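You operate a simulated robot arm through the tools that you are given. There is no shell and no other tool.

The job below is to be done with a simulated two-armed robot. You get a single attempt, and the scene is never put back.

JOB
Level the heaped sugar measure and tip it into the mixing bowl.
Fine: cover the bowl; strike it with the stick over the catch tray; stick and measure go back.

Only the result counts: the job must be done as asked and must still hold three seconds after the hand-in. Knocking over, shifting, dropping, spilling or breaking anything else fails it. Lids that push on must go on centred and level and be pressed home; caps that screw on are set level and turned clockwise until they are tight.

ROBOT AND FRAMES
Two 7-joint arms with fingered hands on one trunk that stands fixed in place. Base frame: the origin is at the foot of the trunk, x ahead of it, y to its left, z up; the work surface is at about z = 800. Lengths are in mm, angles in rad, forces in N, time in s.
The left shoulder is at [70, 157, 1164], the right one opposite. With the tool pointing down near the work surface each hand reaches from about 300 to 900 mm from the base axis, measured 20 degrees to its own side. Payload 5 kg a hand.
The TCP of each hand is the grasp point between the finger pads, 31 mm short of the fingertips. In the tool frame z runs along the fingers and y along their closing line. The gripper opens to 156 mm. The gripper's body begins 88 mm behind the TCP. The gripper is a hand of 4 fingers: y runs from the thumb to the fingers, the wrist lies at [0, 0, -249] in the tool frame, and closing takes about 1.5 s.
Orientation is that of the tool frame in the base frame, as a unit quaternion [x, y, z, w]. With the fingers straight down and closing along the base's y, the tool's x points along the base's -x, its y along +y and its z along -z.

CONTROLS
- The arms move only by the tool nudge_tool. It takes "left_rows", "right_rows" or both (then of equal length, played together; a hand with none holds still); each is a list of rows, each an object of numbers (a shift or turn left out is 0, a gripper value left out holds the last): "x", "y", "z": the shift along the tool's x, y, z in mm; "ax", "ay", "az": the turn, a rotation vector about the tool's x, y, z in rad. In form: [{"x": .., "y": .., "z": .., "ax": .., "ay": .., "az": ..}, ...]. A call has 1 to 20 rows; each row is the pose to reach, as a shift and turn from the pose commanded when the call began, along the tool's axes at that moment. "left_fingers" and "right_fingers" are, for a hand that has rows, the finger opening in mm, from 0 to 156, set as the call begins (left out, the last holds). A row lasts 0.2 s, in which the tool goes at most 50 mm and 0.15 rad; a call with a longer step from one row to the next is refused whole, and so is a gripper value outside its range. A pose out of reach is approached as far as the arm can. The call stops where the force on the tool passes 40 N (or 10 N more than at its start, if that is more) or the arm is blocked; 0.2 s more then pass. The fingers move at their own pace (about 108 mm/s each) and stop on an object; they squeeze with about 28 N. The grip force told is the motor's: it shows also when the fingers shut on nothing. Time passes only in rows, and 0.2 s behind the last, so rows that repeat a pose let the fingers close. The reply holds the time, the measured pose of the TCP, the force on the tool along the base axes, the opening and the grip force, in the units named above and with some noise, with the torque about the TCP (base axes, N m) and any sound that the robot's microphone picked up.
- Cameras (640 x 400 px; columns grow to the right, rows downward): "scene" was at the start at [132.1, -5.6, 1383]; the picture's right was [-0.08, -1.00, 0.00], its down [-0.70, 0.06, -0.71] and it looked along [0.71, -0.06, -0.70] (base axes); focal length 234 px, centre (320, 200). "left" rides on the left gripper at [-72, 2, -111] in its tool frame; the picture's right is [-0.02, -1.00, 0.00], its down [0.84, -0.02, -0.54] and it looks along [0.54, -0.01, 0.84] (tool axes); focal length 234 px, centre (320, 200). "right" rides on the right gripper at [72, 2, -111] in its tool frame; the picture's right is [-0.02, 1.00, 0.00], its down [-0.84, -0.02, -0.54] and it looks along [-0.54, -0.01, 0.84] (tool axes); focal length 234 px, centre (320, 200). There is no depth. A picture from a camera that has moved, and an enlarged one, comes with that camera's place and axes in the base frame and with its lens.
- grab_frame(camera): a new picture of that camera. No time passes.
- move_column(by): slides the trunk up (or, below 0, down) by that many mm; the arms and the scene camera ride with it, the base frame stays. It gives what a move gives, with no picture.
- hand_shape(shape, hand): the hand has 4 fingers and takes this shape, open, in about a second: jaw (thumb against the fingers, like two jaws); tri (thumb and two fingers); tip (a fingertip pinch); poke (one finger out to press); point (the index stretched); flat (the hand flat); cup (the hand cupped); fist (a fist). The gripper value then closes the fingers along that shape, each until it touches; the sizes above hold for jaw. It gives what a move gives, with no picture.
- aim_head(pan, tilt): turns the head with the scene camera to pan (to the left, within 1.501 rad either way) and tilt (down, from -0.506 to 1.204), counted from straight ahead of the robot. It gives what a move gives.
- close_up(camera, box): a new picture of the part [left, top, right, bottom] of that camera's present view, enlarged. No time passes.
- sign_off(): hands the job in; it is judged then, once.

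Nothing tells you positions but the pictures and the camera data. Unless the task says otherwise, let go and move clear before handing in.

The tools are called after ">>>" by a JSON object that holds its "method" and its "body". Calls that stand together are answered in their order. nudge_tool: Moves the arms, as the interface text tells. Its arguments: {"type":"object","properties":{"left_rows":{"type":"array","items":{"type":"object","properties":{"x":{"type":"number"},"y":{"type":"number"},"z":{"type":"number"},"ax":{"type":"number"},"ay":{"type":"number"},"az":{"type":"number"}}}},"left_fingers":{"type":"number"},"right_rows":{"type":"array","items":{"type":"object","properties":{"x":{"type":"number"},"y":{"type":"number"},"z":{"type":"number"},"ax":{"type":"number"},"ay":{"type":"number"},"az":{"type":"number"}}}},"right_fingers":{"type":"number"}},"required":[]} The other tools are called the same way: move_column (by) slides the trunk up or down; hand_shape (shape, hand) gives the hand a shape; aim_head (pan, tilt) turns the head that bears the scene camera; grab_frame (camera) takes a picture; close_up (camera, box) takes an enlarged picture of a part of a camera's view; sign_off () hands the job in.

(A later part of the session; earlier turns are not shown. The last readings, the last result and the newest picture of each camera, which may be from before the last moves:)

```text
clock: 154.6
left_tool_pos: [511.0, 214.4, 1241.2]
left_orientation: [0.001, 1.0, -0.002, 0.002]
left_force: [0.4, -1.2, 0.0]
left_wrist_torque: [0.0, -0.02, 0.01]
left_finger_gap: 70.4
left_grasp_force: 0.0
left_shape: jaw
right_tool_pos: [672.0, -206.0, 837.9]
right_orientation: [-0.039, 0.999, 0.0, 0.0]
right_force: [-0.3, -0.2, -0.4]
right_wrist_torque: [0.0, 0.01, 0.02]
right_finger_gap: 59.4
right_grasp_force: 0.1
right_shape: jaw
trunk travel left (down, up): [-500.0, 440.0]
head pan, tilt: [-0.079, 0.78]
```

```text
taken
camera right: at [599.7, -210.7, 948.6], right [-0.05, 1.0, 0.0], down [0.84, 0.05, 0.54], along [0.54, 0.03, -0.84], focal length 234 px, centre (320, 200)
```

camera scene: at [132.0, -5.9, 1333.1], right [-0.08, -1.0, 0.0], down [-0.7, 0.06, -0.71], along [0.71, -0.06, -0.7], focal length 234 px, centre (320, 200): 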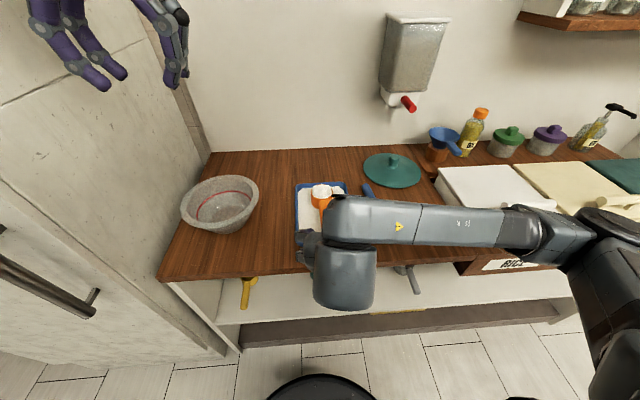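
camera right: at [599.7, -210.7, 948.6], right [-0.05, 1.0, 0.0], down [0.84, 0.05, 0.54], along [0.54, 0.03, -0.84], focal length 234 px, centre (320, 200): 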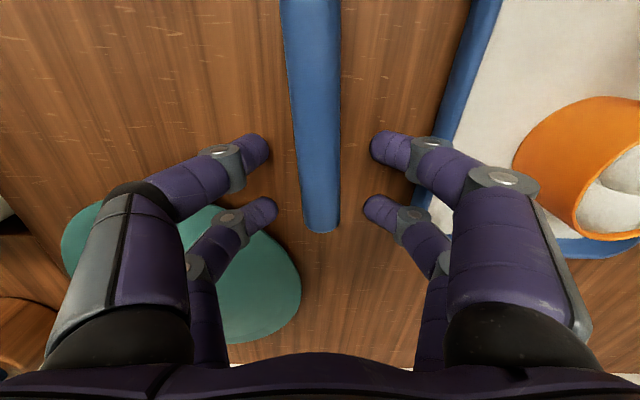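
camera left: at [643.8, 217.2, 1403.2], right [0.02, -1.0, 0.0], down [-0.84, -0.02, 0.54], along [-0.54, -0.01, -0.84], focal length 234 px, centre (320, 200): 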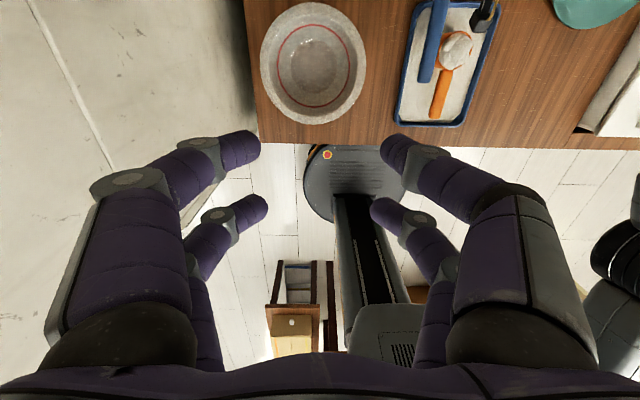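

>>> {"method": "nudge_tool", "body": {"right_rows": [{"z": 0}, {"z": 0}, {"z": 0}, {"z": 0}, {"z": 0}, {"z": 0}, {"z": 0}, {"z": 0}, {"z": 0}], "right_fingers": 5}}

>>> {"method": "nudge_tool", "body": {"right_rows": [{"z": -4}, {"z": -8}, {"z": -14}, {"z": -22}, {"z": -32}, {"z": -44}, {"z": -58}, {"z": -72}, {"z": -86}, {"z": -100}, {"z": -100}, {"z": -100}]}}

>>> {"method": "grab_frame", "body": {"camera": "right"}}

```text
clock: 156.6
left_tool_pos: [510.7, 215.5, 1241.1]
left_orientation: [0.002, 1.0, -0.002, 0.002]
left_force: [0.3, 0.2, -1.0]
left_wrist_torque: [0.02, 0.03, 0.03]
left_finger_gap: 70.5
left_grasp_force: 0.0
left_shape: jaw
right_tool_pos: [670.6, -207.3, 838.4]
right_orientation: [-0.039, 0.999, -0.001, 0.001]
right_force: [0.1, 1.1, -0.5]
right_wrist_torque: [-0.03, -0.04, -0.01]
right_finger_gap: 15.8
right_grasp_force: 28.2
right_shape: jaw
trunk travel left (down, up): [-500.0, 440.0]
head pan, tilt: [-0.079, 0.78]
```

```text
clock: 159.2
left_tool_pos: [511.5, 215.2, 1242.2]
left_orientation: [0.0, 1.0, -0.001, 0.002]
left_force: [0.1, 0.2, 0.1]
left_wrist_torque: [0.0, -0.01, 0.0]
left_finger_gap: 70.2
left_grasp_force: 0.0
left_shape: jaw
right_tool_pos: [671.2, -206.6, 937.8]
right_orientation: [-0.039, 0.999, 0.0, 0.0]
right_force: [-0.4, 0.5, -0.5]
right_wrist_torque: [0.02, -0.09, 0.01]
right_finger_gap: 15.8
right_grasp_force: 28.2
right_shape: jaw
trunk travel left (down, up): [-500.0, 440.0]
head pan, tilt: [-0.079, 0.78]
```

```text
taken
camera right: at [599.9, -210.4, 1048.7], right [-0.05, 1.0, 0.0], down [0.84, 0.05, 0.54], along [0.54, 0.03, -0.84], focal length 234 px, centre (320, 200)
```

right: 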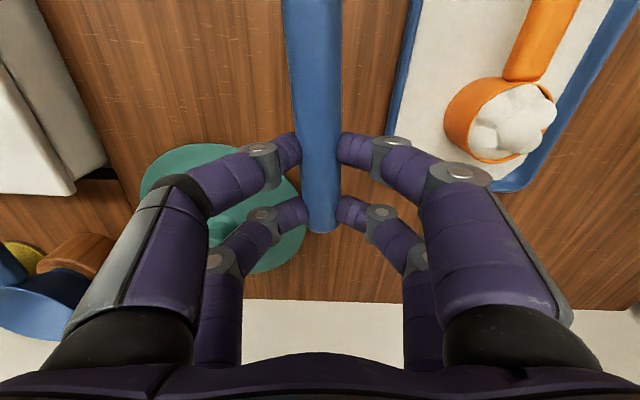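

The stick is in hand again. I'll place its middle in line with the cup, just outside the right rim, and lower to a touch above rim height.

>>> {"method": "nudge_tool", "body": {"right_rows": [{"x": -4, "y": 6, "az": 0.006}, {"x": -10, "y": 18, "az": 0.016}, {"x": -18, "y": 34, "az": 0.028}, {"x": -26, "y": 52, "az": 0.042}, {"x": -34, "y": 70, "az": 0.058}, {"x": -40, "y": 84, "az": 0.07}, {"x": -44.2, "y": 93.4, "az": 0.078}, {"x": -44.2, "y": 93.4, "az": 0.078}, {"x": -44.2, "y": 93.4, "az": 0.078}, {"x": -44.2, "y": 93.4, "az": 0.078}]}}

>>> {"method": "nudge_tool", "body": {"right_rows": [{"z": 5}, {"z": 14}, {"z": 24}, {"z": 33}, {"z": 40}, {"z": 44}, {"z": 45}, {"z": 45}, {"z": 45}, {"z": 45}]}}

>>> {"method": "close_up", "body": {"camera": "scene", "box": [286, 150, 376, 222]}}

>>> {"method": "grab_frame", "body": {"camera": "right"}}

```text
clock: 161.4
left_tool_pos: [510.9, 213.9, 1242.5]
left_orientation: [0.001, 1.0, -0.002, 0.001]
left_force: [-0.3, 0.4, 0.1]
left_wrist_torque: [0.02, -0.03, 0.02]
left_finger_gap: 70.6
left_grasp_force: 0.1
left_shape: jaw
right_tool_pos: [708.7, -108.8, 937.0]
right_orientation: [0.0, 1.0, 0.0, 0.0]
right_force: [0.0, -0.8, -0.9]
right_wrist_torque: [0.0, -0.07, 0.01]
right_finger_gap: 15.6
right_grasp_force: 28.0
right_shape: jaw
trunk travel left (down, up): [-500.0, 440.0]
head pan, tilt: [-0.079, 0.78]
```

```text
clock: 163.6
left_tool_pos: [511.4, 214.9, 1241.3]
left_orientation: [0.0, 1.0, -0.002, 0.002]
left_force: [0.6, 0.4, -1.1]
left_wrist_torque: [-0.02, 0.04, 0.03]
left_finger_gap: 70.7
left_grasp_force: 0.0
left_shape: jaw
right_tool_pos: [707.4, -111.3, 893.4]
right_orientation: [0.0, 1.0, 0.001, 0.0]
right_force: [0.0, -0.4, -1.1]
right_wrist_torque: [0.0, -0.08, -0.01]
right_finger_gap: 15.3
right_grasp_force: 28.2
right_shape: jaw
trunk travel left (down, up): [-500.0, 440.0]
head pan, tilt: [-0.079, 0.78]
```

```text
5.56 times, centred on (331, 186) of scene
camera zoom: at [132.2, -5.9, 1333.0], right [-0.08, -1.0, 0.0], down [-0.7, 0.06, -0.71], along [0.71, -0.06, -0.7], focal length 1298 px, centre (259, 278)
```

zoom: 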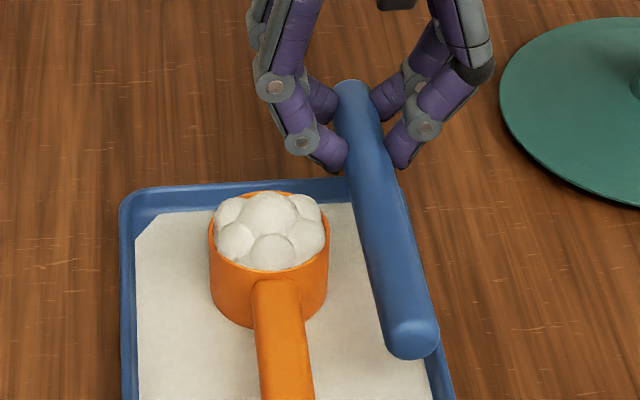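

```text
taken
camera right: at [636.9, -108.1, 1003.8], right [0.02, 1.0, 0.0], down [0.84, -0.02, 0.54], along [0.54, -0.01, -0.84], focal length 234 px, centre (320, 200)
```

right: 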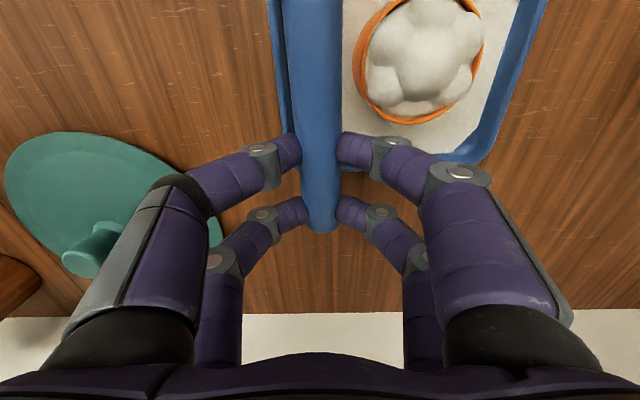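

Both cameras see the cup well. I'll sweep left at this height.

>>> {"method": "nudge_tool", "body": {"right_rows": [{"y": 4}, {"y": 10}, {"y": 16}, {"y": 22}, {"y": 28}, {"y": 34}, {"y": 40}, {"y": 46}, {"y": 52}, {"y": 58}, {"y": 64}, {"y": 70}, {"y": 76}, {"y": 82}, {"y": 88}, {"y": 94}, {"y": 100}, {"y": 106}, {"y": 110}, {"y": 110}]}}

>>> {"method": "grab_frame", "body": {"camera": "right"}}

>>> {"method": "close_up", "body": {"camera": "scene", "box": [286, 150, 376, 222]}}

```text
clock: 167.8
left_tool_pos: [510.7, 215.0, 1242.2]
left_orientation: [0.001, 1.0, -0.002, 0.002]
left_force: [0.0, 0.0, 0.0]
left_wrist_torque: [0.0, -0.03, -0.01]
left_finger_gap: 70.6
left_grasp_force: 0.0
left_shape: jaw
right_tool_pos: [707.7, 0.8, 891.4]
right_orientation: [0.0, 1.0, 0.0, -0.001]
right_force: [-0.4, -0.7, -0.5]
right_wrist_torque: [0.03, -0.06, -0.01]
right_finger_gap: 15.4
right_grasp_force: 28.4
right_shape: jaw
trunk travel left (down, up): [-500.0, 440.0]
head pan, tilt: [-0.079, 0.78]
```

```text
taken
camera right: at [636.7, 1.6, 1003.7], right [0.02, 1.0, 0.0], down [0.84, -0.02, 0.54], along [0.54, -0.01, -0.84], focal length 234 px, centre (320, 200)
```

right: 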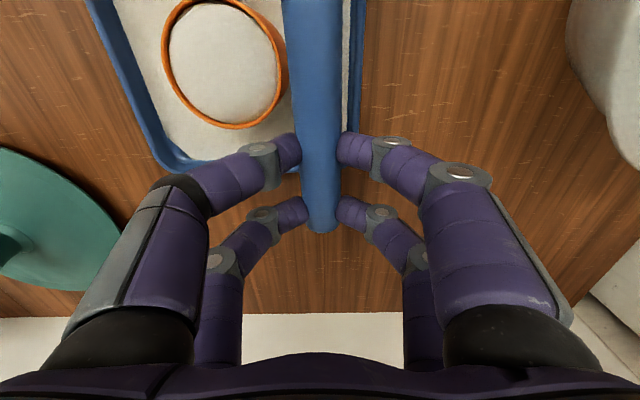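

```text
5.56 times, centred on (331, 186) of scene
camera zoom: at [132.2, -5.9, 1333.0], right [-0.08, -1.0, 0.0], down [-0.7, 0.06, -0.71], along [0.71, -0.06, -0.7], focal length 1298 px, centre (259, 278)
```

zoom: 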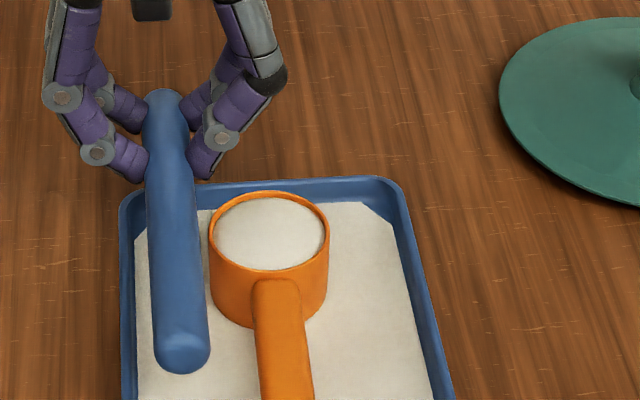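

That worked: the sugar is now perfectly flat at the rim. I'll lift the stick away and put it back where it was.

>>> {"method": "nudge_tool", "body": {"right_rows": [{"z": -6}, {"z": -16}, {"z": -28}, {"z": -40}, {"z": -46}, {"z": -46}]}}

>>> {"method": "nudge_tool", "body": {"right_rows": [{"x": 2, "y": -8, "az": -0.004}, {"x": 5, "y": -22, "az": -0.01}, {"x": 8, "y": -40, "az": -0.016}, {"x": 11, "y": -62, "az": -0.023}, {"x": 15, "y": -84, "az": -0.03}, {"x": 19, "y": -106, "az": -0.037}, {"x": 23, "y": -128, "az": -0.044}, {"x": 27, "y": -150, "az": -0.051}, {"x": 31, "y": -170, "az": -0.058}, {"x": 34, "y": -188, "az": -0.063}, {"x": 36, "y": -201, "az": -0.067}, {"x": 36.5, "y": -207.3, "az": -0.068}, {"x": 36.5, "y": -207.3, "az": -0.068}, {"x": 36.5, "y": -207.3, "az": -0.068}, {"x": 36.5, "y": -207.3, "az": -0.068}]}}

>>> {"method": "nudge_tool", "body": {"right_rows": [{"z": 8}, {"z": 20}, {"z": 34}, {"z": 48}, {"z": 62}, {"z": 74}, {"z": 82}, {"z": 88}, {"z": 91}, {"z": 93}, {"z": 93}, {"z": 93}, {"z": 93}]}}

>>> {"method": "grab_frame", "body": {"camera": "right"}}

```text
clock: 169.2
left_tool_pos: [512.0, 215.0, 1242.3]
left_orientation: [0.001, 1.0, -0.001, 0.001]
left_force: [0.4, -0.1, 0.3]
left_wrist_torque: [0.01, -0.02, -0.02]
left_finger_gap: 70.5
left_grasp_force: 0.1
left_shape: jaw
right_tool_pos: [707.5, 1.4, 939.5]
right_orientation: [0.0, 1.0, 0.001, 0.0]
right_force: [-0.5, -0.6, -0.8]
right_wrist_torque: [0.0, -0.03, 0.03]
right_finger_gap: 15.6
right_grasp_force: 27.5
right_shape: jaw
trunk travel left (down, up): [-500.0, 440.0]
head pan, tilt: [-0.079, 0.78]
```

```text
clock: 172.4
left_tool_pos: [511.0, 215.1, 1242.8]
left_orientation: [0.001, 1.0, -0.002, 0.002]
left_force: [0.0, 0.2, 0.4]
left_wrist_torque: [0.0, 0.03, 0.0]
left_finger_gap: 70.5
left_grasp_force: 0.1
left_shape: jaw
right_tool_pos: [671.3, -205.6, 938.9]
right_orientation: [-0.035, 0.999, 0.0, 0.0]
right_force: [0.4, -0.5, -0.7]
right_wrist_torque: [0.06, -0.07, -0.01]
right_finger_gap: 15.6
right_grasp_force: 27.8
right_shape: jaw
trunk travel left (down, up): [-500.0, 440.0]
head pan, tilt: [-0.079, 0.78]
```

```text
clock: 175.2
left_tool_pos: [511.4, 216.9, 1241.1]
left_orientation: [0.001, 1.0, -0.001, 0.002]
left_force: [-0.5, -0.5, 0.0]
left_wrist_torque: [0.0, 0.0, -0.03]
left_finger_gap: 70.4
left_grasp_force: 0.2
left_shape: jaw
right_tool_pos: [671.8, -207.6, 846.2]
right_orientation: [-0.035, 0.999, 0.0, 0.0]
right_force: [0.4, -0.3, 0.2]
right_wrist_torque: [0.0, -0.04, 0.01]
right_finger_gap: 15.5
right_grasp_force: 28.2
right_shape: jaw
trunk travel left (down, up): [-500.0, 440.0]
head pan, tilt: [-0.079, 0.78]
```

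```text
taken
camera right: at [600.5, -210.6, 956.6], right [-0.04, 1.0, 0.0], down [0.84, 0.04, 0.54], along [0.54, 0.02, -0.84], focal length 234 px, centre (320, 200)
```

right: 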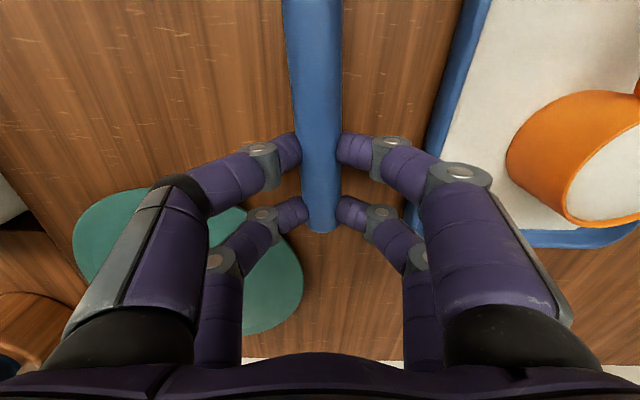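

>>> {"method": "nudge_tool", "body": {"right_rows": [{"z": 1.5}, {"z": 3}, {"z": 4.5}, {"z": 6}, {"z": 6.7}, {"z": 6.7}, {"z": 6.7}]}}

>>> {"method": "nudge_tool", "body": {"right_rows": [{"z": 0.4}, {"z": 0.7}, {"z": 0.7}, {"z": 0.7}]}}

>>> {"method": "nudge_tool", "body": {"right_rows": [{"z": 0.3}, {"z": 0.5}, {"z": 0.5}, {"z": 0.5}]}}

```text
clock: 176.8
left_tool_pos: [511.6, 213.9, 1242.3]
left_orientation: [0.001, 1.0, -0.002, 0.002]
left_force: [-1.0, 0.5, 0.2]
left_wrist_torque: [-0.03, -0.01, 0.0]
left_finger_gap: 70.3
left_grasp_force: 0.1
left_shape: jaw
right_tool_pos: [671.4, -206.8, 837.9]
right_orientation: [-0.034, 0.999, 0.0, 0.0]
right_force: [-0.4, -0.7, -0.8]
right_wrist_torque: [0.05, -0.03, -0.02]
right_finger_gap: 15.6
right_grasp_force: 27.7
right_shape: jaw
trunk travel left (down, up): [-500.0, 440.0]
head pan, tilt: [-0.079, 0.78]
```

```text
clock: 177.8
left_tool_pos: [511.8, 215.7, 1242.7]
left_orientation: [0.001, 1.0, -0.002, 0.002]
left_force: [0.5, -0.2, -0.2]
left_wrist_torque: [-0.01, -0.02, -0.03]
left_finger_gap: 70.4
left_grasp_force: 0.1
left_shape: jaw
right_tool_pos: [671.0, -206.0, 837.1]
right_orientation: [-0.034, 0.999, 0.0, 0.0]
right_force: [0.0, 0.5, -0.6]
right_wrist_torque: [0.02, -0.07, -0.02]
right_finger_gap: 15.5
right_grasp_force: 27.7
right_shape: jaw
trunk travel left (down, up): [-500.0, 440.0]
head pan, tilt: [-0.079, 0.78]
```

```text
clock: 178.8
left_tool_pos: [511.9, 213.9, 1242.5]
left_orientation: [0.002, 1.0, -0.003, 0.002]
left_force: [0.0, -0.4, -0.2]
left_wrist_torque: [-0.02, 0.02, -0.03]
left_finger_gap: 70.3
left_grasp_force: 0.0
left_shape: jaw
right_tool_pos: [672.0, -207.2, 837.6]
right_orientation: [-0.033, 0.999, 0.001, 0.0]
right_force: [0.3, -0.8, -0.3]
right_wrist_torque: [-0.01, -0.02, 0.04]
right_finger_gap: 15.7
right_grasp_force: 28.1
right_shape: jaw
trunk travel left (down, up): [-500.0, 440.0]
head pan, tilt: [-0.079, 0.78]
```

>>> {"method": "nudge_tool", "body": {"right_rows": [{"z": 0.3}, {"z": 0.5}, {"z": 0.5}, {"z": 0.5}]}}

```text
clock: 179.8
left_tool_pos: [511.4, 215.0, 1242.6]
left_orientation: [0.001, 1.0, -0.002, 0.002]
left_force: [-1.4, -0.4, -0.2]
left_wrist_torque: [0.0, 0.0, -0.02]
left_finger_gap: 70.4
left_grasp_force: 0.1
left_shape: jaw
right_tool_pos: [671.8, -206.3, 837.5]
right_orientation: [-0.034, 0.999, 0.0, 0.0]
right_force: [-0.3, 0.0, 3.3]
right_wrist_torque: [-0.03, 0.07, 0.02]
right_finger_gap: 15.5
right_grasp_force: 28.0
right_shape: jaw
trunk travel left (down, up): [-500.0, 440.0]
head pan, tilt: [-0.079, 0.78]
```

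The stick has touched down. I'll release it and rise.

>>> {"method": "nudge_tool", "body": {"right_rows": [{"z": 0}, {"z": 0}, {"z": 0}, {"z": 0}, {"z": 0}], "right_fingers": 60}}

>>> {"method": "nudge_tool", "body": {"right_rows": [{"z": -3}, {"z": -8}, {"z": -16}, {"z": -28}, {"z": -42}, {"z": -60}, {"z": -80}, {"z": -100}, {"z": -120}, {"z": -140}, {"z": -160}, {"z": -165}, {"z": -165}, {"z": -165}]}}

>>> {"method": "close_up", "body": {"camera": "scene", "box": [270, 150, 430, 270]}}

```text
clock: 181.0
left_tool_pos: [511.9, 215.4, 1241.4]
left_orientation: [0.001, 1.0, -0.001, 0.002]
left_force: [1.4, 0.7, 0.1]
left_wrist_torque: [-0.05, -0.02, -0.02]
left_finger_gap: 70.7
left_grasp_force: 0.1
left_shape: jaw
right_tool_pos: [671.9, -207.2, 838.1]
right_orientation: [-0.034, 0.999, 0.0, 0.0]
right_force: [-0.2, -0.7, 0.1]
right_wrist_torque: [0.0, -0.03, -0.01]
right_finger_gap: 59.7
right_grasp_force: 0.1
right_shape: jaw
trunk travel left (down, up): [-500.0, 440.0]
head pan, tilt: [-0.079, 0.78]
```

```text
clock: 184.0
left_tool_pos: [510.7, 214.5, 1242.1]
left_orientation: [0.001, 1.0, -0.003, 0.002]
left_force: [0.1, -0.5, 1.1]
left_wrist_torque: [-0.03, -0.01, -0.02]
left_finger_gap: 70.5
left_grasp_force: 0.1
left_shape: jaw
right_tool_pos: [672.2, -206.7, 1003.0]
right_orientation: [-0.034, 0.999, -0.001, -0.001]
right_force: [0.2, -0.7, 0.5]
right_wrist_torque: [-0.04, 0.03, -0.03]
right_finger_gap: 59.8
right_grasp_force: 0.2
right_shape: jaw
trunk travel left (down, up): [-500.0, 440.0]
head pan, tilt: [-0.079, 0.78]
```

```text
3.33 times, centred on (350, 210) of scene
camera zoom: at [132.1, -5.9, 1333.1], right [-0.08, -1.0, 0.0], down [-0.7, 0.06, -0.71], along [0.71, -0.06, -0.7], focal length 779 px, centre (220, 167)
```

zoom: 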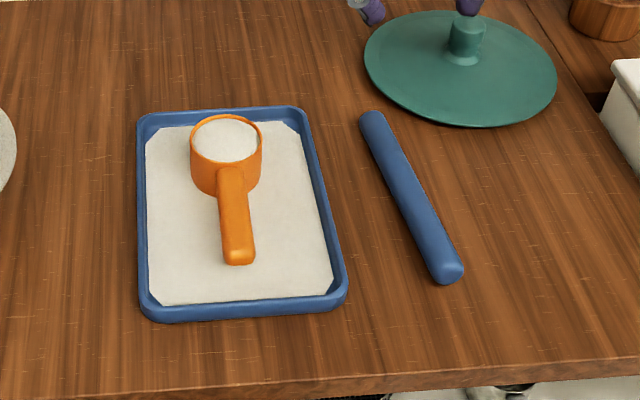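

The stick is home and the measure stands flat-full. Before grasping the measure, I'll take a good look at the bowl to fix its centre and rim height.

>>> {"method": "grab_frame", "body": {"camera": "left"}}

>>> {"method": "close_up", "body": {"camera": "scene", "box": [160, 150, 290, 250]}}

>>> {"method": "grab_frame", "body": {"camera": "right"}}

```text
taken
camera left: at [583.2, 217.4, 1352.8], right [0.02, -1.0, 0.0], down [-0.84, -0.02, 0.54], along [-0.54, -0.01, -0.84], focal length 234 px, centre (320, 200)
```

left: 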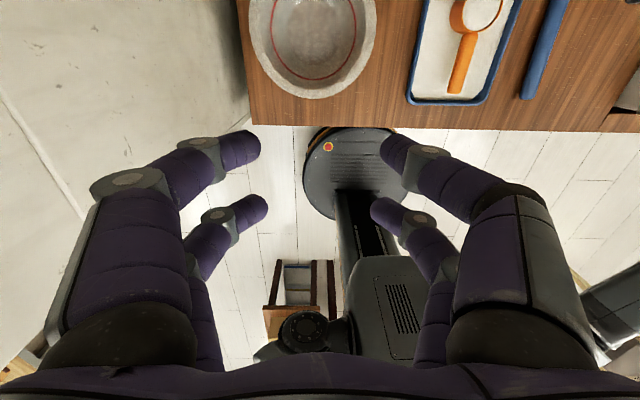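

```text
4.00 times, centred on (225, 200) of scene
camera zoom: at [132.1, -5.9, 1333.1], right [-0.08, -1.0, 0.0], down [-0.7, 0.06, -0.71], along [0.71, -0.06, -0.7], focal length 935 px, centre (700, 200)
```

zoom: 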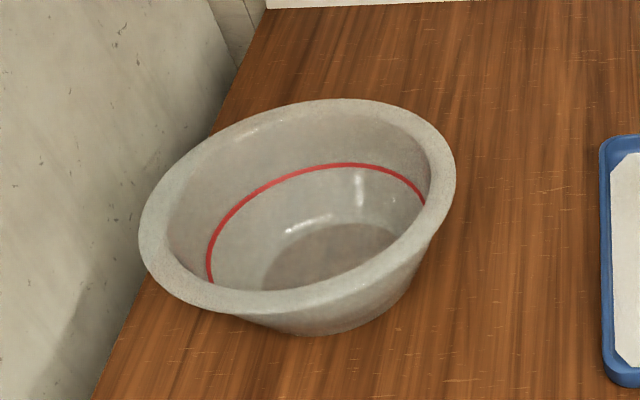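

```text
taken
camera right: at [600.4, -210.6, 1113.4], right [-0.04, 1.0, 0.0], down [0.84, 0.04, 0.54], along [0.54, 0.02, -0.84], focal length 234 px, centre (320, 200)
```

right: 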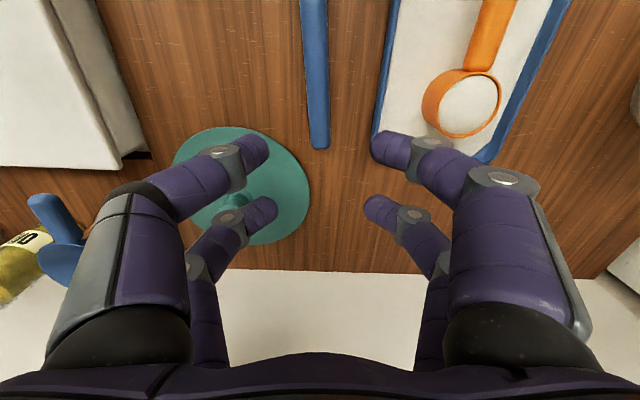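

The bowl's rim is centred near (609, 229) at z of about 880 with a radius of about 104. I'll park the left hand higher out of the way, then rehearse the carry and pour with the right hand empty so I know the arm can do it.

>>> {"method": "nudge_tool", "body": {"left_rows": [{"x": 4, "z": -10}, {"x": 10, "z": -25}, {"x": 16, "z": -42}, {"x": 24, "z": -60}, {"x": 32, "z": -78}, {"x": 40, "z": -96}, {"x": 46, "z": -112}, {"x": 52, "z": -128}, {"x": 56, "z": -140}, {"x": 59, "z": -147}, {"x": 60, "z": -150}, {"x": 60, "z": -150}, {"x": 60, "z": -150}], "right_rows": [{"x": 6, "y": 8, "az": 0.006}, {"x": 16, "y": 20, "az": 0.012}, {"x": 29, "y": 36, "az": 0.02}, {"x": 43, "y": 53, "az": 0.028}, {"x": 58, "y": 71, "az": 0.036}, {"x": 72, "y": 89, "az": 0.044}, {"x": 86, "y": 107, "az": 0.052}, {"x": 100, "y": 124, "az": 0.06}, {"x": 111, "y": 141, "az": 0.066}, {"x": 118, "y": 154, "az": 0.068}, {"x": 121, "y": 162, "az": 0.068}, {"x": 121, "y": 162, "az": 0.068}, {"x": 121, "y": 162, "az": 0.068}]}}

>>> {"method": "nudge_tool", "body": {"right_rows": [{"ay": -0.08}, {"ay": -0.16}, {"ay": -0.24}, {"ay": -0.32}, {"ay": -0.4}, {"ay": -0.436}, {"ay": -0.436}, {"ay": -0.436}]}}

```text
clock: 186.8
left_tool_pos: [448.5, 217.4, 1372.8]
left_orientation: [0.001, 1.0, -0.003, 0.003]
left_force: [-0.1, -0.4, -0.3]
left_wrist_torque: [0.0, -0.02, -0.01]
left_finger_gap: 70.7
left_grasp_force: 0.1
left_shape: jaw
left hand out of reach, approached as far as the arm can: row 9, 10, 11, 12, 13
right_tool_pos: [539.2, -53.5, 1002.7]
right_orientation: [0.0, 1.0, 0.0, -0.001]
right_force: [0.1, 0.9, -0.6]
right_wrist_torque: [0.0, 0.01, 0.02]
right_finger_gap: 59.4
right_grasp_force: 0.1
right_shape: jaw
trunk travel left (down, up): [-500.0, 440.0]
head pan, tilt: [-0.079, 0.78]
```

```text
clock: 188.6
left_tool_pos: [448.8, 217.4, 1373.1]
left_orientation: [0.001, 1.0, -0.003, 0.004]
left_force: [-0.2, -0.4, -0.4]
left_wrist_torque: [0.0, 0.03, -0.03]
left_finger_gap: 70.5
left_grasp_force: 0.1
left_shape: jaw
right_tool_pos: [539.9, -52.9, 1002.2]
right_orientation: [0.0, 0.976, 0.0, 0.216]
right_force: [0.3, 0.3, -0.1]
right_wrist_torque: [0.0, 0.04, 0.04]
right_finger_gap: 59.5
right_grasp_force: 0.0
right_shape: jaw
trunk travel left (down, up): [-500.0, 440.0]
head pan, tilt: [-0.079, 0.78]
```

The left hand is parked at 1373. Now I'll rehearse the carry: swing left to the bowl while turning the hand 35° about the vertical.

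>>> {"method": "nudge_tool", "body": {"right_rows": [{"x": 0, "y": 19, "z": -1, "ax": -0.0215, "az": -0.0461}, {"x": 0, "y": 38, "z": -2, "ax": -0.0431, "az": -0.0923}, {"x": 0, "y": 57.5, "z": -3, "ax": -0.0646, "az": -0.1384}, {"x": 0, "y": 76.7, "z": -4, "ax": -0.0862, "az": -0.1845}, {"x": 0, "y": 95.8, "z": -5, "ax": -0.1077, "az": -0.2307}, {"x": 0, "y": 115, "z": -6, "ax": -0.1293, "az": -0.2768}, {"x": 0, "y": 134, "z": -7, "ax": -0.1508, "az": -0.3229}, {"x": 0, "y": 153, "z": -8, "ax": -0.1723, "az": -0.3691}, {"x": 0, "y": 172.5, "z": -9, "ax": -0.1939, "az": -0.4152}, {"x": 0, "y": 191.7, "z": -10, "ax": -0.2154, "az": -0.4613}, {"x": 0, "y": 211, "z": -11, "ax": -0.237, "az": -0.5075}, {"x": 0, "y": 230, "z": -11, "ax": -0.2585, "az": -0.5536}, {"x": 0, "y": 230, "z": -11, "ax": -0.2585, "az": -0.5536}, {"x": 0, "y": 230, "z": -11, "ax": -0.2585, "az": -0.5536}]}}

>>> {"method": "grab_frame", "body": {"camera": "scene"}}

```text
clock: 191.6
left_tool_pos: [448.3, 217.5, 1372.1]
left_orientation: [0.0, 1.0, -0.003, 0.004]
left_force: [0.1, 0.0, -0.2]
left_wrist_torque: [-0.02, -0.01, 0.02]
left_finger_gap: 70.3
left_grasp_force: 0.0
left_shape: jaw
right_tool_pos: [535.8, 177.5, 1012.5]
right_orientation: [-0.294, 0.931, 0.066, 0.206]
right_force: [0.1, 0.2, 1.0]
right_wrist_torque: [0.01, -0.02, -0.02]
right_finger_gap: 59.8
right_grasp_force: 0.0
right_shape: jaw
trunk travel left (down, up): [-500.0, 440.0]
head pan, tilt: [-0.079, 0.78]
```

```text
taken
camera scene: at [132.1, -5.6, 1333.0], right [-0.08, -1.0, 0.0], down [-0.7, 0.05, -0.71], along [0.71, -0.06, -0.7], focal length 234 px, centre (320, 200)
```

scene: 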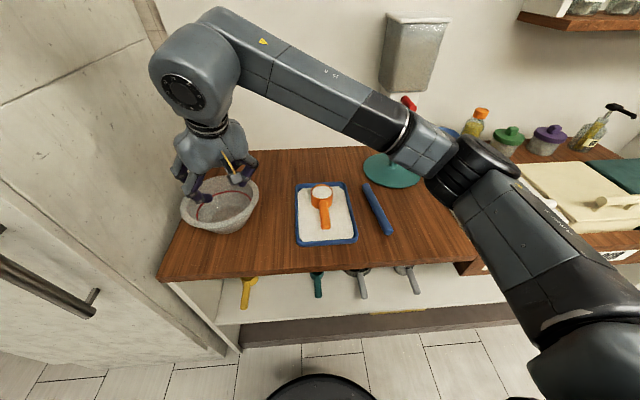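

The carry pose is reachable. Now I'll rehearse the tip about the handle axis, first part way.

>>> {"method": "nudge_tool", "body": {"right_rows": [{"ax": -0.127, "az": 0.059}, {"ax": -0.254, "az": 0.118}, {"ax": -0.381, "az": 0.178}, {"ax": -0.507, "az": 0.237}, {"ax": -0.634, "az": 0.296}, {"ax": -0.761, "az": 0.355}, {"ax": -0.888, "az": 0.415}, {"ax": -1.015, "az": 0.474}, {"ax": -1.015, "az": 0.474}, {"ax": -1.015, "az": 0.474}]}}

>>> {"method": "grab_frame", "body": {"camera": "scene"}}

```text
clock: 193.8
left_tool_pos: [449.2, 215.9, 1373.9]
left_orientation: [0.002, 1.0, -0.003, 0.004]
left_force: [-0.7, 0.2, 0.1]
left_wrist_torque: [0.03, -0.04, 0.0]
left_finger_gap: 70.6
left_grasp_force: 0.1
left_shape: jaw
right_tool_pos: [535.5, 177.0, 1012.5]
right_orientation: [-0.138, 0.823, 0.551, 0.018]
right_force: [-0.1, -1.0, -0.3]
right_wrist_torque: [-0.03, 0.01, -0.01]
right_finger_gap: 59.9
right_grasp_force: 0.0
right_shape: jaw
trunk travel left (down, up): [-500.0, 440.0]
head pan, tilt: [-0.079, 0.78]
```

```text
taken
camera scene: at [132.2, -6.0, 1333.0], right [-0.08, -1.0, 0.0], down [-0.7, 0.06, -0.71], along [0.71, -0.06, -0.7], focal length 234 px, centre (320, 200)
```

scene: 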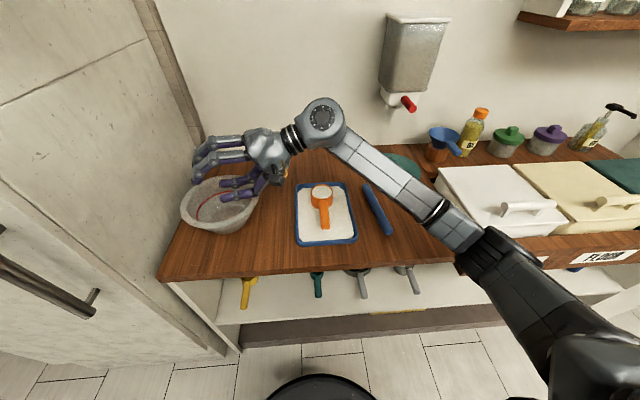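

The first 64° went fine. I'll continue the rehearsal to about 120°.

>>> {"method": "nudge_tool", "body": {"right_rows": [{"ax": -0.127, "az": 0.059}, {"ax": -0.254, "az": 0.118}, {"ax": -0.381, "az": 0.178}, {"ax": -0.507, "az": 0.237}, {"ax": -0.634, "az": 0.296}, {"ax": -0.761, "az": 0.355}, {"ax": -0.888, "az": 0.415}, {"ax": -0.888, "az": 0.415}, {"ax": -0.888, "az": 0.415}]}}

>>> {"method": "grab_frame", "body": {"camera": "scene"}}

```text
clock: 196.0
left_tool_pos: [444.6, 223.1, 1369.5]
left_orientation: [-0.003, 1.0, -0.004, 0.004]
left_force: [2.0, 1.3, -0.8]
left_wrist_torque: [-0.09, 0.19, -0.01]
left_finger_gap: 70.7
left_grasp_force: 0.1
left_shape: jaw
right_tool_pos: [532.5, 172.3, 1055.6]
right_orientation: [0.002, 0.509, 0.851, -0.132]
right_force: [0.2, 0.7, 0.0]
right_wrist_torque: [0.0, 0.0, 0.04]
right_finger_gap: 59.9
right_grasp_force: 0.1
right_shape: jaw
trunk travel left (down, up): [-500.0, 440.0]
head pan, tilt: [-0.079, 0.78]
stopped in row 9 (right hand): the arm was blocked; the commanded pose is now the measured one
```

```text
taken
camera scene: at [127.6, -3.4, 1330.8], right [-0.08, -1.0, 0.0], down [-0.7, 0.05, -0.71], along [0.71, -0.05, -0.7], focal length 234 px, centre (320, 200)
```

scene: 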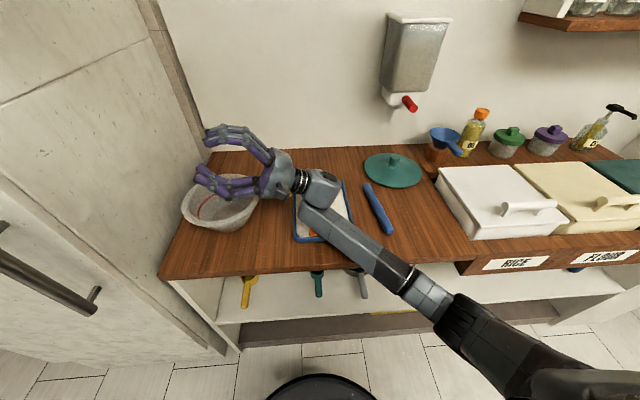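

The arm got blocked near the end, probably the forearm against the counter's front edge. I'll reverse the last part of the turn right away and check that nothing on the table moved.

>>> {"method": "nudge_tool", "body": {"right_rows": [{"ax": 0.127, "az": -0.059}, {"ax": 0.254, "az": -0.118}, {"ax": 0.381, "az": -0.178}, {"ax": 0.507, "az": -0.237}, {"ax": 0.634, "az": -0.296}, {"ax": 0.761, "az": -0.355}, {"ax": 0.888, "az": -0.415}, {"ax": 0.888, "az": -0.415}]}}

>>> {"method": "grab_frame", "body": {"camera": "scene"}}

>>> {"method": "close_up", "body": {"camera": "scene", "box": [270, 150, 430, 270]}}

```text
clock: 197.8
left_tool_pos: [447.3, 219.0, 1371.8]
left_orientation: [0.0, 1.0, -0.003, 0.004]
left_force: [-0.6, 0.0, 0.3]
left_wrist_torque: [0.02, 0.01, 0.0]
left_finger_gap: 70.3
left_grasp_force: 0.0
left_shape: jaw
right_tool_pos: [538.9, 169.9, 1045.4]
right_orientation: [-0.15, 0.816, 0.557, 0.044]
right_force: [-0.9, 0.8, -0.4]
right_wrist_torque: [0.01, 0.03, 0.0]
right_finger_gap: 60.0
right_grasp_force: 0.0
right_shape: jaw
trunk travel left (down, up): [-500.0, 440.0]
head pan, tilt: [-0.079, 0.78]
```

```text
taken
camera scene: at [132.3, -6.5, 1333.0], right [-0.08, -1.0, 0.0], down [-0.7, 0.06, -0.71], along [0.71, -0.06, -0.7], focal length 234 px, centre (320, 200)
```

scene: 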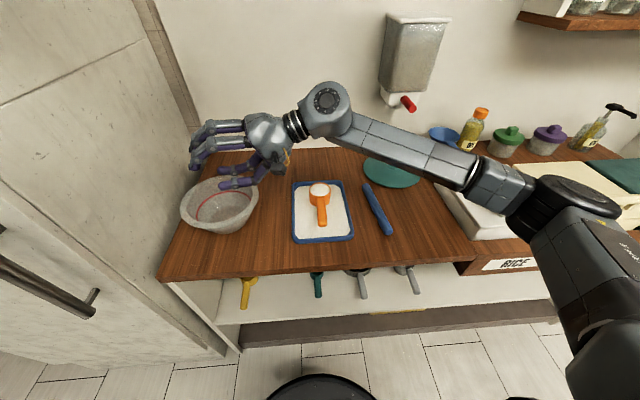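

```text
3.33 times, centred on (350, 210) of scene
camera zoom: at [132.3, -6.5, 1333.0], right [-0.08, -1.0, 0.0], down [-0.7, 0.06, -0.71], along [0.71, -0.06, -0.7], focal length 779 px, centre (220, 167)
```

zoom: 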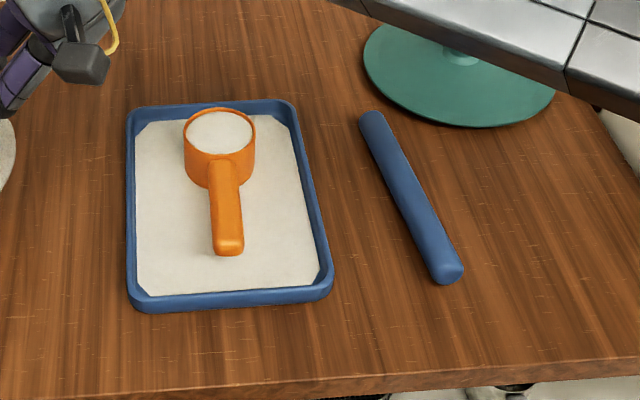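

The tray, with the measure on it, was nudged about 10 mm by the forearm. Nothing has spilled, and I'll set the tray back later. Pointing the hand upward forces the elbow down, so I'll use a different tip where the handle also dips and the hand stays nearly level. First I'll return to the upright pose over the bowl.

>>> {"method": "nudge_tool", "body": {"right_rows": [{"x": 1.3, "y": -3.2, "z": 2.4, "ax": 0.127, "ay": 0.007, "az": -0.056}, {"x": 2.6, "y": -6.5, "z": 4.8, "ax": 0.2545, "ay": 0.014, "az": -0.112}, {"x": 3.9, "y": -9.8, "z": 7.2, "ax": 0.382, "ay": 0.021, "az": -0.168}, {"x": 5.2, "y": -13, "z": 9.6, "ax": 0.509, "ay": 0.0275, "az": -0.2235}, {"x": 6.4, "y": -16.2, "z": 12, "ax": 0.636, "ay": 0.034, "az": -0.279}, {"x": 7.7, "y": -19.5, "z": 14.5, "ax": 0.7635, "ay": 0.041, "az": -0.335}, {"x": 9, "y": -22.8, "z": 16.9, "ax": 0.891, "ay": 0.048, "az": -0.391}, {"x": 10.3, "y": -26, "z": 19.3, "ax": 1.018, "ay": 0.055, "az": -0.447}, {"x": 10.3, "y": -26, "z": 19.3, "ax": 1.018, "ay": 0.055, "az": -0.447}, {"x": 10.3, "y": -26, "z": 19.3, "ax": 1.018, "ay": 0.055, "az": -0.447}]}}

>>> {"method": "close_up", "body": {"camera": "scene", "box": [280, 160, 370, 260]}}

```text
clock: 200.0
left_tool_pos: [447.9, 218.1, 1371.7]
left_orientation: [-0.001, 1.0, -0.003, 0.004]
left_force: [0.8, 0.8, 0.5]
left_wrist_torque: [-0.03, 0.02, 0.04]
left_finger_gap: 70.5
left_grasp_force: 0.1
left_shape: jaw
right_tool_pos: [534.0, 178.1, 1012.3]
right_orientation: [-0.293, 0.931, 0.065, 0.206]
right_force: [0.5, -0.8, -0.5]
right_wrist_torque: [0.02, 0.01, 0.03]
right_finger_gap: 60.1
right_grasp_force: 0.0
right_shape: jaw
trunk travel left (down, up): [-500.0, 440.0]
head pan, tilt: [-0.079, 0.78]
```

```text
4.00 times, centred on (325, 210) of scene
camera zoom: at [132.0, -5.8, 1333.1], right [-0.08, -1.0, 0.0], down [-0.7, 0.05, -0.71], along [0.71, -0.06, -0.7], focal length 935 px, centre (300, 160)
```

zoom: 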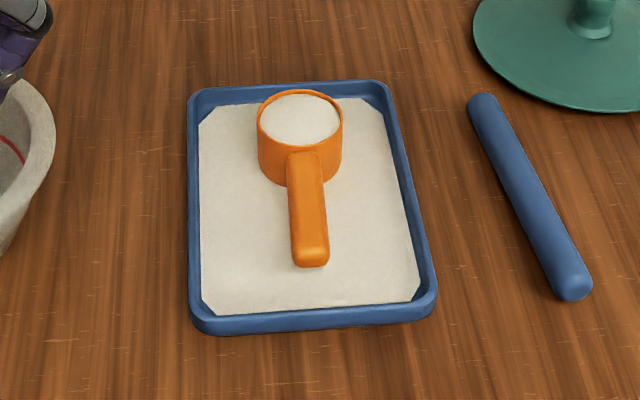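

I'm back upright over the bowl. Now I'll rehearse the new tip, with the handle dipping, the cup rolling right, and the rim centre held over the bowl.

>>> {"method": "nudge_tool", "body": {"right_rows": [{"x": -1.15, "y": 4.29, "z": -2.26, "ax": -0.0962, "ay": 0.0251, "az": 0.0963}, {"x": -2.76, "y": 8.21, "z": -4.88, "ax": -0.1924, "ay": 0.0502, "az": 0.1927}, {"x": -4.8, "y": 11.69, "z": -7.83, "ax": -0.2886, "ay": 0.0753, "az": 0.289}, {"x": -7.21, "y": 14.65, "z": -11.01, "ax": -0.3848, "ay": 0.1004, "az": 0.3854}, {"x": -9.98, "y": 17.06, "z": -14.39, "ax": -0.4809, "ay": 0.1255, "az": 0.4817}, {"x": -13.04, "y": 18.85, "z": -17.91, "ax": -0.5771, "ay": 0.1506, "az": 0.578}, {"x": -16.33, "y": 19.99, "z": -21.47, "ax": -0.6733, "ay": 0.1757, "az": 0.6744}, {"x": -19.78, "y": 20.46, "z": -25.04, "ax": -0.7695, "ay": 0.2008, "az": 0.7707}, {"x": -19.78, "y": 20.46, "z": -25.04, "ax": -0.7695, "ay": 0.2008, "az": 0.7707}]}}

>>> {"method": "grab_frame", "body": {"camera": "scene"}}

```text
clock: 202.0
left_tool_pos: [449.3, 220.2, 1372.9]
left_orientation: [-0.001, 1.0, -0.002, 0.004]
left_force: [-0.3, 0.2, -0.7]
left_wrist_torque: [-0.01, 0.01, 0.0]
left_finger_gap: 70.3
left_grasp_force: 0.0
left_shape: jaw
right_tool_pos: [528.5, 198.9, 1042.8]
right_orientation: [0.01, 0.895, 0.444, -0.045]
right_force: [0.2, -0.6, -0.5]
right_wrist_torque: [-0.01, -0.03, 0.0]
right_finger_gap: 60.1
right_grasp_force: 0.1
right_shape: jaw
trunk travel left (down, up): [-500.0, 440.0]
head pan, tilt: [-0.079, 0.78]
```

```text
taken
camera scene: at [131.9, -5.7, 1333.1], right [-0.08, -1.0, 0.0], down [-0.7, 0.05, -0.71], along [0.71, -0.06, -0.7], focal length 234 px, centre (320, 200)
```

scene: 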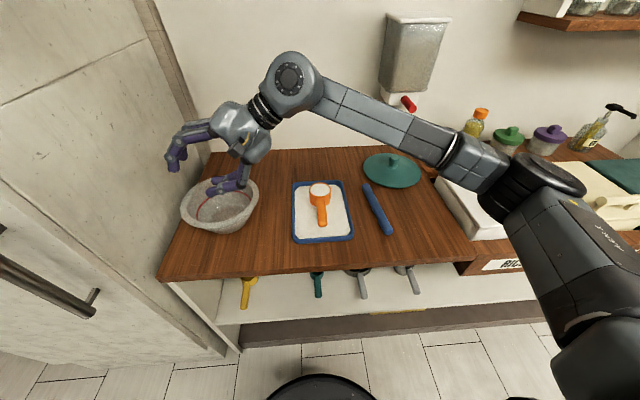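

Half way through, the elbow is still high and clear. I'll run the second half with the same increments.

>>> {"method": "nudge_tool", "body": {"right_rows": [{"x": -1.15, "y": 4.29, "z": -2.26, "ax": -0.0962, "ay": 0.0251, "az": 0.0963}, {"x": -2.76, "y": 8.21, "z": -4.88, "ax": -0.1924, "ay": 0.0502, "az": 0.1927}, {"x": -4.8, "y": 11.69, "z": -7.83, "ax": -0.2886, "ay": 0.0753, "az": 0.289}, {"x": -7.21, "y": 14.65, "z": -11.01, "ax": -0.3848, "ay": 0.1004, "az": 0.3854}, {"x": -7.21, "y": 14.65, "z": -11.01, "ax": -0.3848, "ay": 0.1004, "az": 0.3854}]}}

>>> {"method": "grab_frame", "body": {"camera": "scene"}}

```text
clock: 203.2
left_tool_pos: [446.8, 220.0, 1372.6]
left_orientation: [-0.001, 1.0, -0.003, 0.003]
left_force: [0.1, -0.6, -0.2]
left_wrist_torque: [-0.03, -0.01, -0.02]
left_finger_gap: 70.4
left_grasp_force: 0.2
left_shape: jaw
right_tool_pos: [537.0, 198.8, 1061.6]
right_orientation: [0.167, 0.772, 0.589, -0.17]
right_force: [-0.7, -0.1, -0.8]
right_wrist_torque: [-0.03, -0.03, -0.02]
right_finger_gap: 59.8
right_grasp_force: 0.1
right_shape: jaw
trunk travel left (down, up): [-500.0, 440.0]
head pan, tilt: [-0.079, 0.78]
```

```text
taken
camera scene: at [132.0, -5.7, 1333.1], right [-0.08, -1.0, 0.0], down [-0.7, 0.05, -0.71], along [0.71, -0.06, -0.7], focal length 234 px, centre (320, 200)
```

scene: 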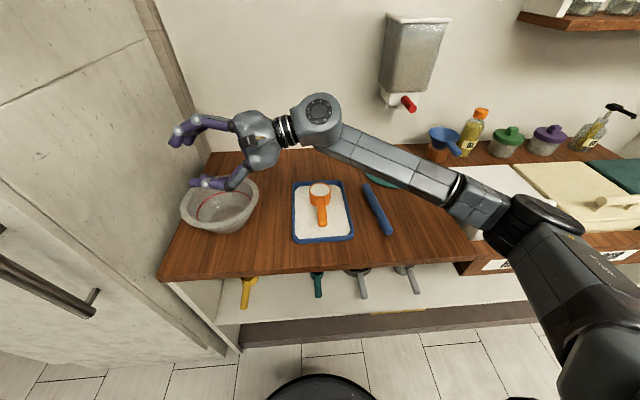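

>>> {"method": "nudge_tool", "body": {"right_rows": [{"x": -1.15, "y": 4.29, "z": -2.26, "ax": -0.0962, "ay": 0.0251, "az": 0.0963}, {"x": -2.76, "y": 8.21, "z": -4.88, "ax": -0.1924, "ay": 0.0502, "az": 0.1927}, {"x": -4.8, "y": 11.69, "z": -7.83, "ax": -0.2886, "ay": 0.0753, "az": 0.289}, {"x": -7.21, "y": 14.65, "z": -11.01, "ax": -0.3848, "ay": 0.1004, "az": 0.3854}, {"x": -7.21, "y": 14.65, "z": -11.01, "ax": -0.3848, "ay": 0.1004, "az": 0.3854}]}}

>>> {"method": "grab_frame", "body": {"camera": "scene"}}

```text
clock: 204.4
left_tool_pos: [447.9, 219.4, 1372.5]
left_orientation: [-0.001, 1.0, -0.003, 0.004]
left_force: [0.6, 0.4, -0.5]
left_wrist_torque: [-0.01, 0.01, -0.02]
left_finger_gap: 70.7
left_grasp_force: 0.0
left_shape: jaw
right_tool_pos: [550.3, 190.6, 1071.9]
right_orientation: [0.31, 0.591, 0.689, -0.282]
right_force: [0.7, -0.4, 0.5]
right_wrist_torque: [0.0, 0.02, 0.02]
right_finger_gap: 60.3
right_grasp_force: 0.1
right_shape: jaw
trunk travel left (down, up): [-500.0, 440.0]
head pan, tilt: [-0.079, 0.78]
```

```text
taken
camera scene: at [132.2, -6.0, 1333.0], right [-0.08, -1.0, 0.0], down [-0.7, 0.05, -0.71], along [0.71, -0.06, -0.7], focal length 234 px, centre (320, 200)
```

scene: 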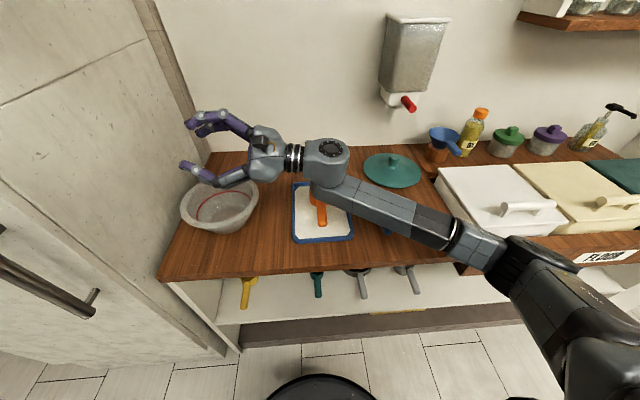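

The whole tip works with a cup tilt of about 115° and nothing blocked. I'll reverse back to upright over the bowl.

>>> {"method": "nudge_tool", "body": {"right_rows": [{"x": 0.67, "y": -4.57, "z": 1.86, "ax": 0.0962, "ay": -0.0251, "az": -0.0963}, {"x": 0.84, "y": -9.35, "z": 3.28, "ax": 0.1924, "ay": -0.0502, "az": -0.1927}, {"x": 0.52, "y": -14.23, "z": 4.23, "ax": 0.2886, "ay": -0.0753, "az": -0.289}, {"x": -0.29, "y": -19.13, "z": 4.69, "ax": 0.3848, "ay": -0.1004, "az": -0.3854}, {"x": -1.58, "y": -23.94, "z": 4.67, "ax": 0.4809, "ay": -0.1255, "az": -0.4817}, {"x": -3.32, "y": -28.59, "z": 4.15, "ax": 0.5771, "ay": -0.1506, "az": -0.578}, {"x": -5.47, "y": -32.97, "z": 3.15, "ax": 0.6733, "ay": -0.1757, "az": -0.6744}, {"x": -8, "y": -37, "z": 1.68, "ax": 0.7695, "ay": -0.2008, "az": -0.7707}]}}

>>> {"method": "nudge_tool", "body": {"right_rows": [{"x": 0.67, "y": -4.57, "z": 1.86, "ax": 0.0962, "ay": -0.0251, "az": -0.0963}, {"x": 0.84, "y": -9.35, "z": 3.28, "ax": 0.1924, "ay": -0.0502, "az": -0.1927}, {"x": 0.52, "y": -14.23, "z": 4.23, "ax": 0.2886, "ay": -0.0753, "az": -0.289}, {"x": -0.29, "y": -19.13, "z": 4.69, "ax": 0.3848, "ay": -0.1004, "az": -0.3854}, {"x": -1.58, "y": -23.94, "z": 4.67, "ax": 0.4809, "ay": -0.1255, "az": -0.4817}, {"x": -3.32, "y": -28.59, "z": 4.15, "ax": 0.5771, "ay": -0.1506, "az": -0.578}, {"x": -5.47, "y": -32.97, "z": 3.15, "ax": 0.6733, "ay": -0.1757, "az": -0.6744}, {"x": -8, "y": -37, "z": 1.68, "ax": 0.7695, "ay": -0.2008, "az": -0.7707}, {"x": -8, "y": -37, "z": 1.68, "ax": 0.7695, "ay": -0.2008, "az": -0.7707}]}}

```text
clock: 206.2
left_tool_pos: [448.0, 220.1, 1372.9]
left_orientation: [-0.002, 1.0, -0.003, 0.003]
left_force: [0.0, 0.7, 0.8]
left_wrist_torque: [0.0, 0.0, 0.01]
left_finger_gap: 70.5
left_grasp_force: 0.2
left_shape: jaw
right_tool_pos: [527.0, 198.7, 1044.0]
right_orientation: [0.009, 0.896, 0.442, -0.045]
right_force: [-2.0, -1.0, 0.0]
right_wrist_torque: [0.0, 0.01, 0.0]
right_finger_gap: 60.0
right_grasp_force: 0.0
right_shape: jaw
trunk travel left (down, up): [-500.0, 440.0]
head pan, tilt: [-0.079, 0.78]
```

```text
clock: 208.2
left_tool_pos: [448.2, 217.9, 1373.3]
left_orientation: [-0.001, 1.0, -0.003, 0.004]
left_force: [0.7, 0.0, 0.3]
left_wrist_torque: [0.04, 0.04, -0.02]
left_finger_gap: 70.2
left_grasp_force: 0.1
left_shape: jaw
right_tool_pos: [534.0, 177.1, 1011.9]
right_orientation: [-0.293, 0.931, 0.065, 0.206]
right_force: [0.6, 0.0, -0.8]
right_wrist_torque: [0.04, -0.04, -0.01]
right_finger_gap: 60.0
right_grasp_force: 0.1
right_shape: jaw
trunk travel left (down, up): [-500.0, 440.0]
head pan, tilt: [-0.079, 0.78]
```

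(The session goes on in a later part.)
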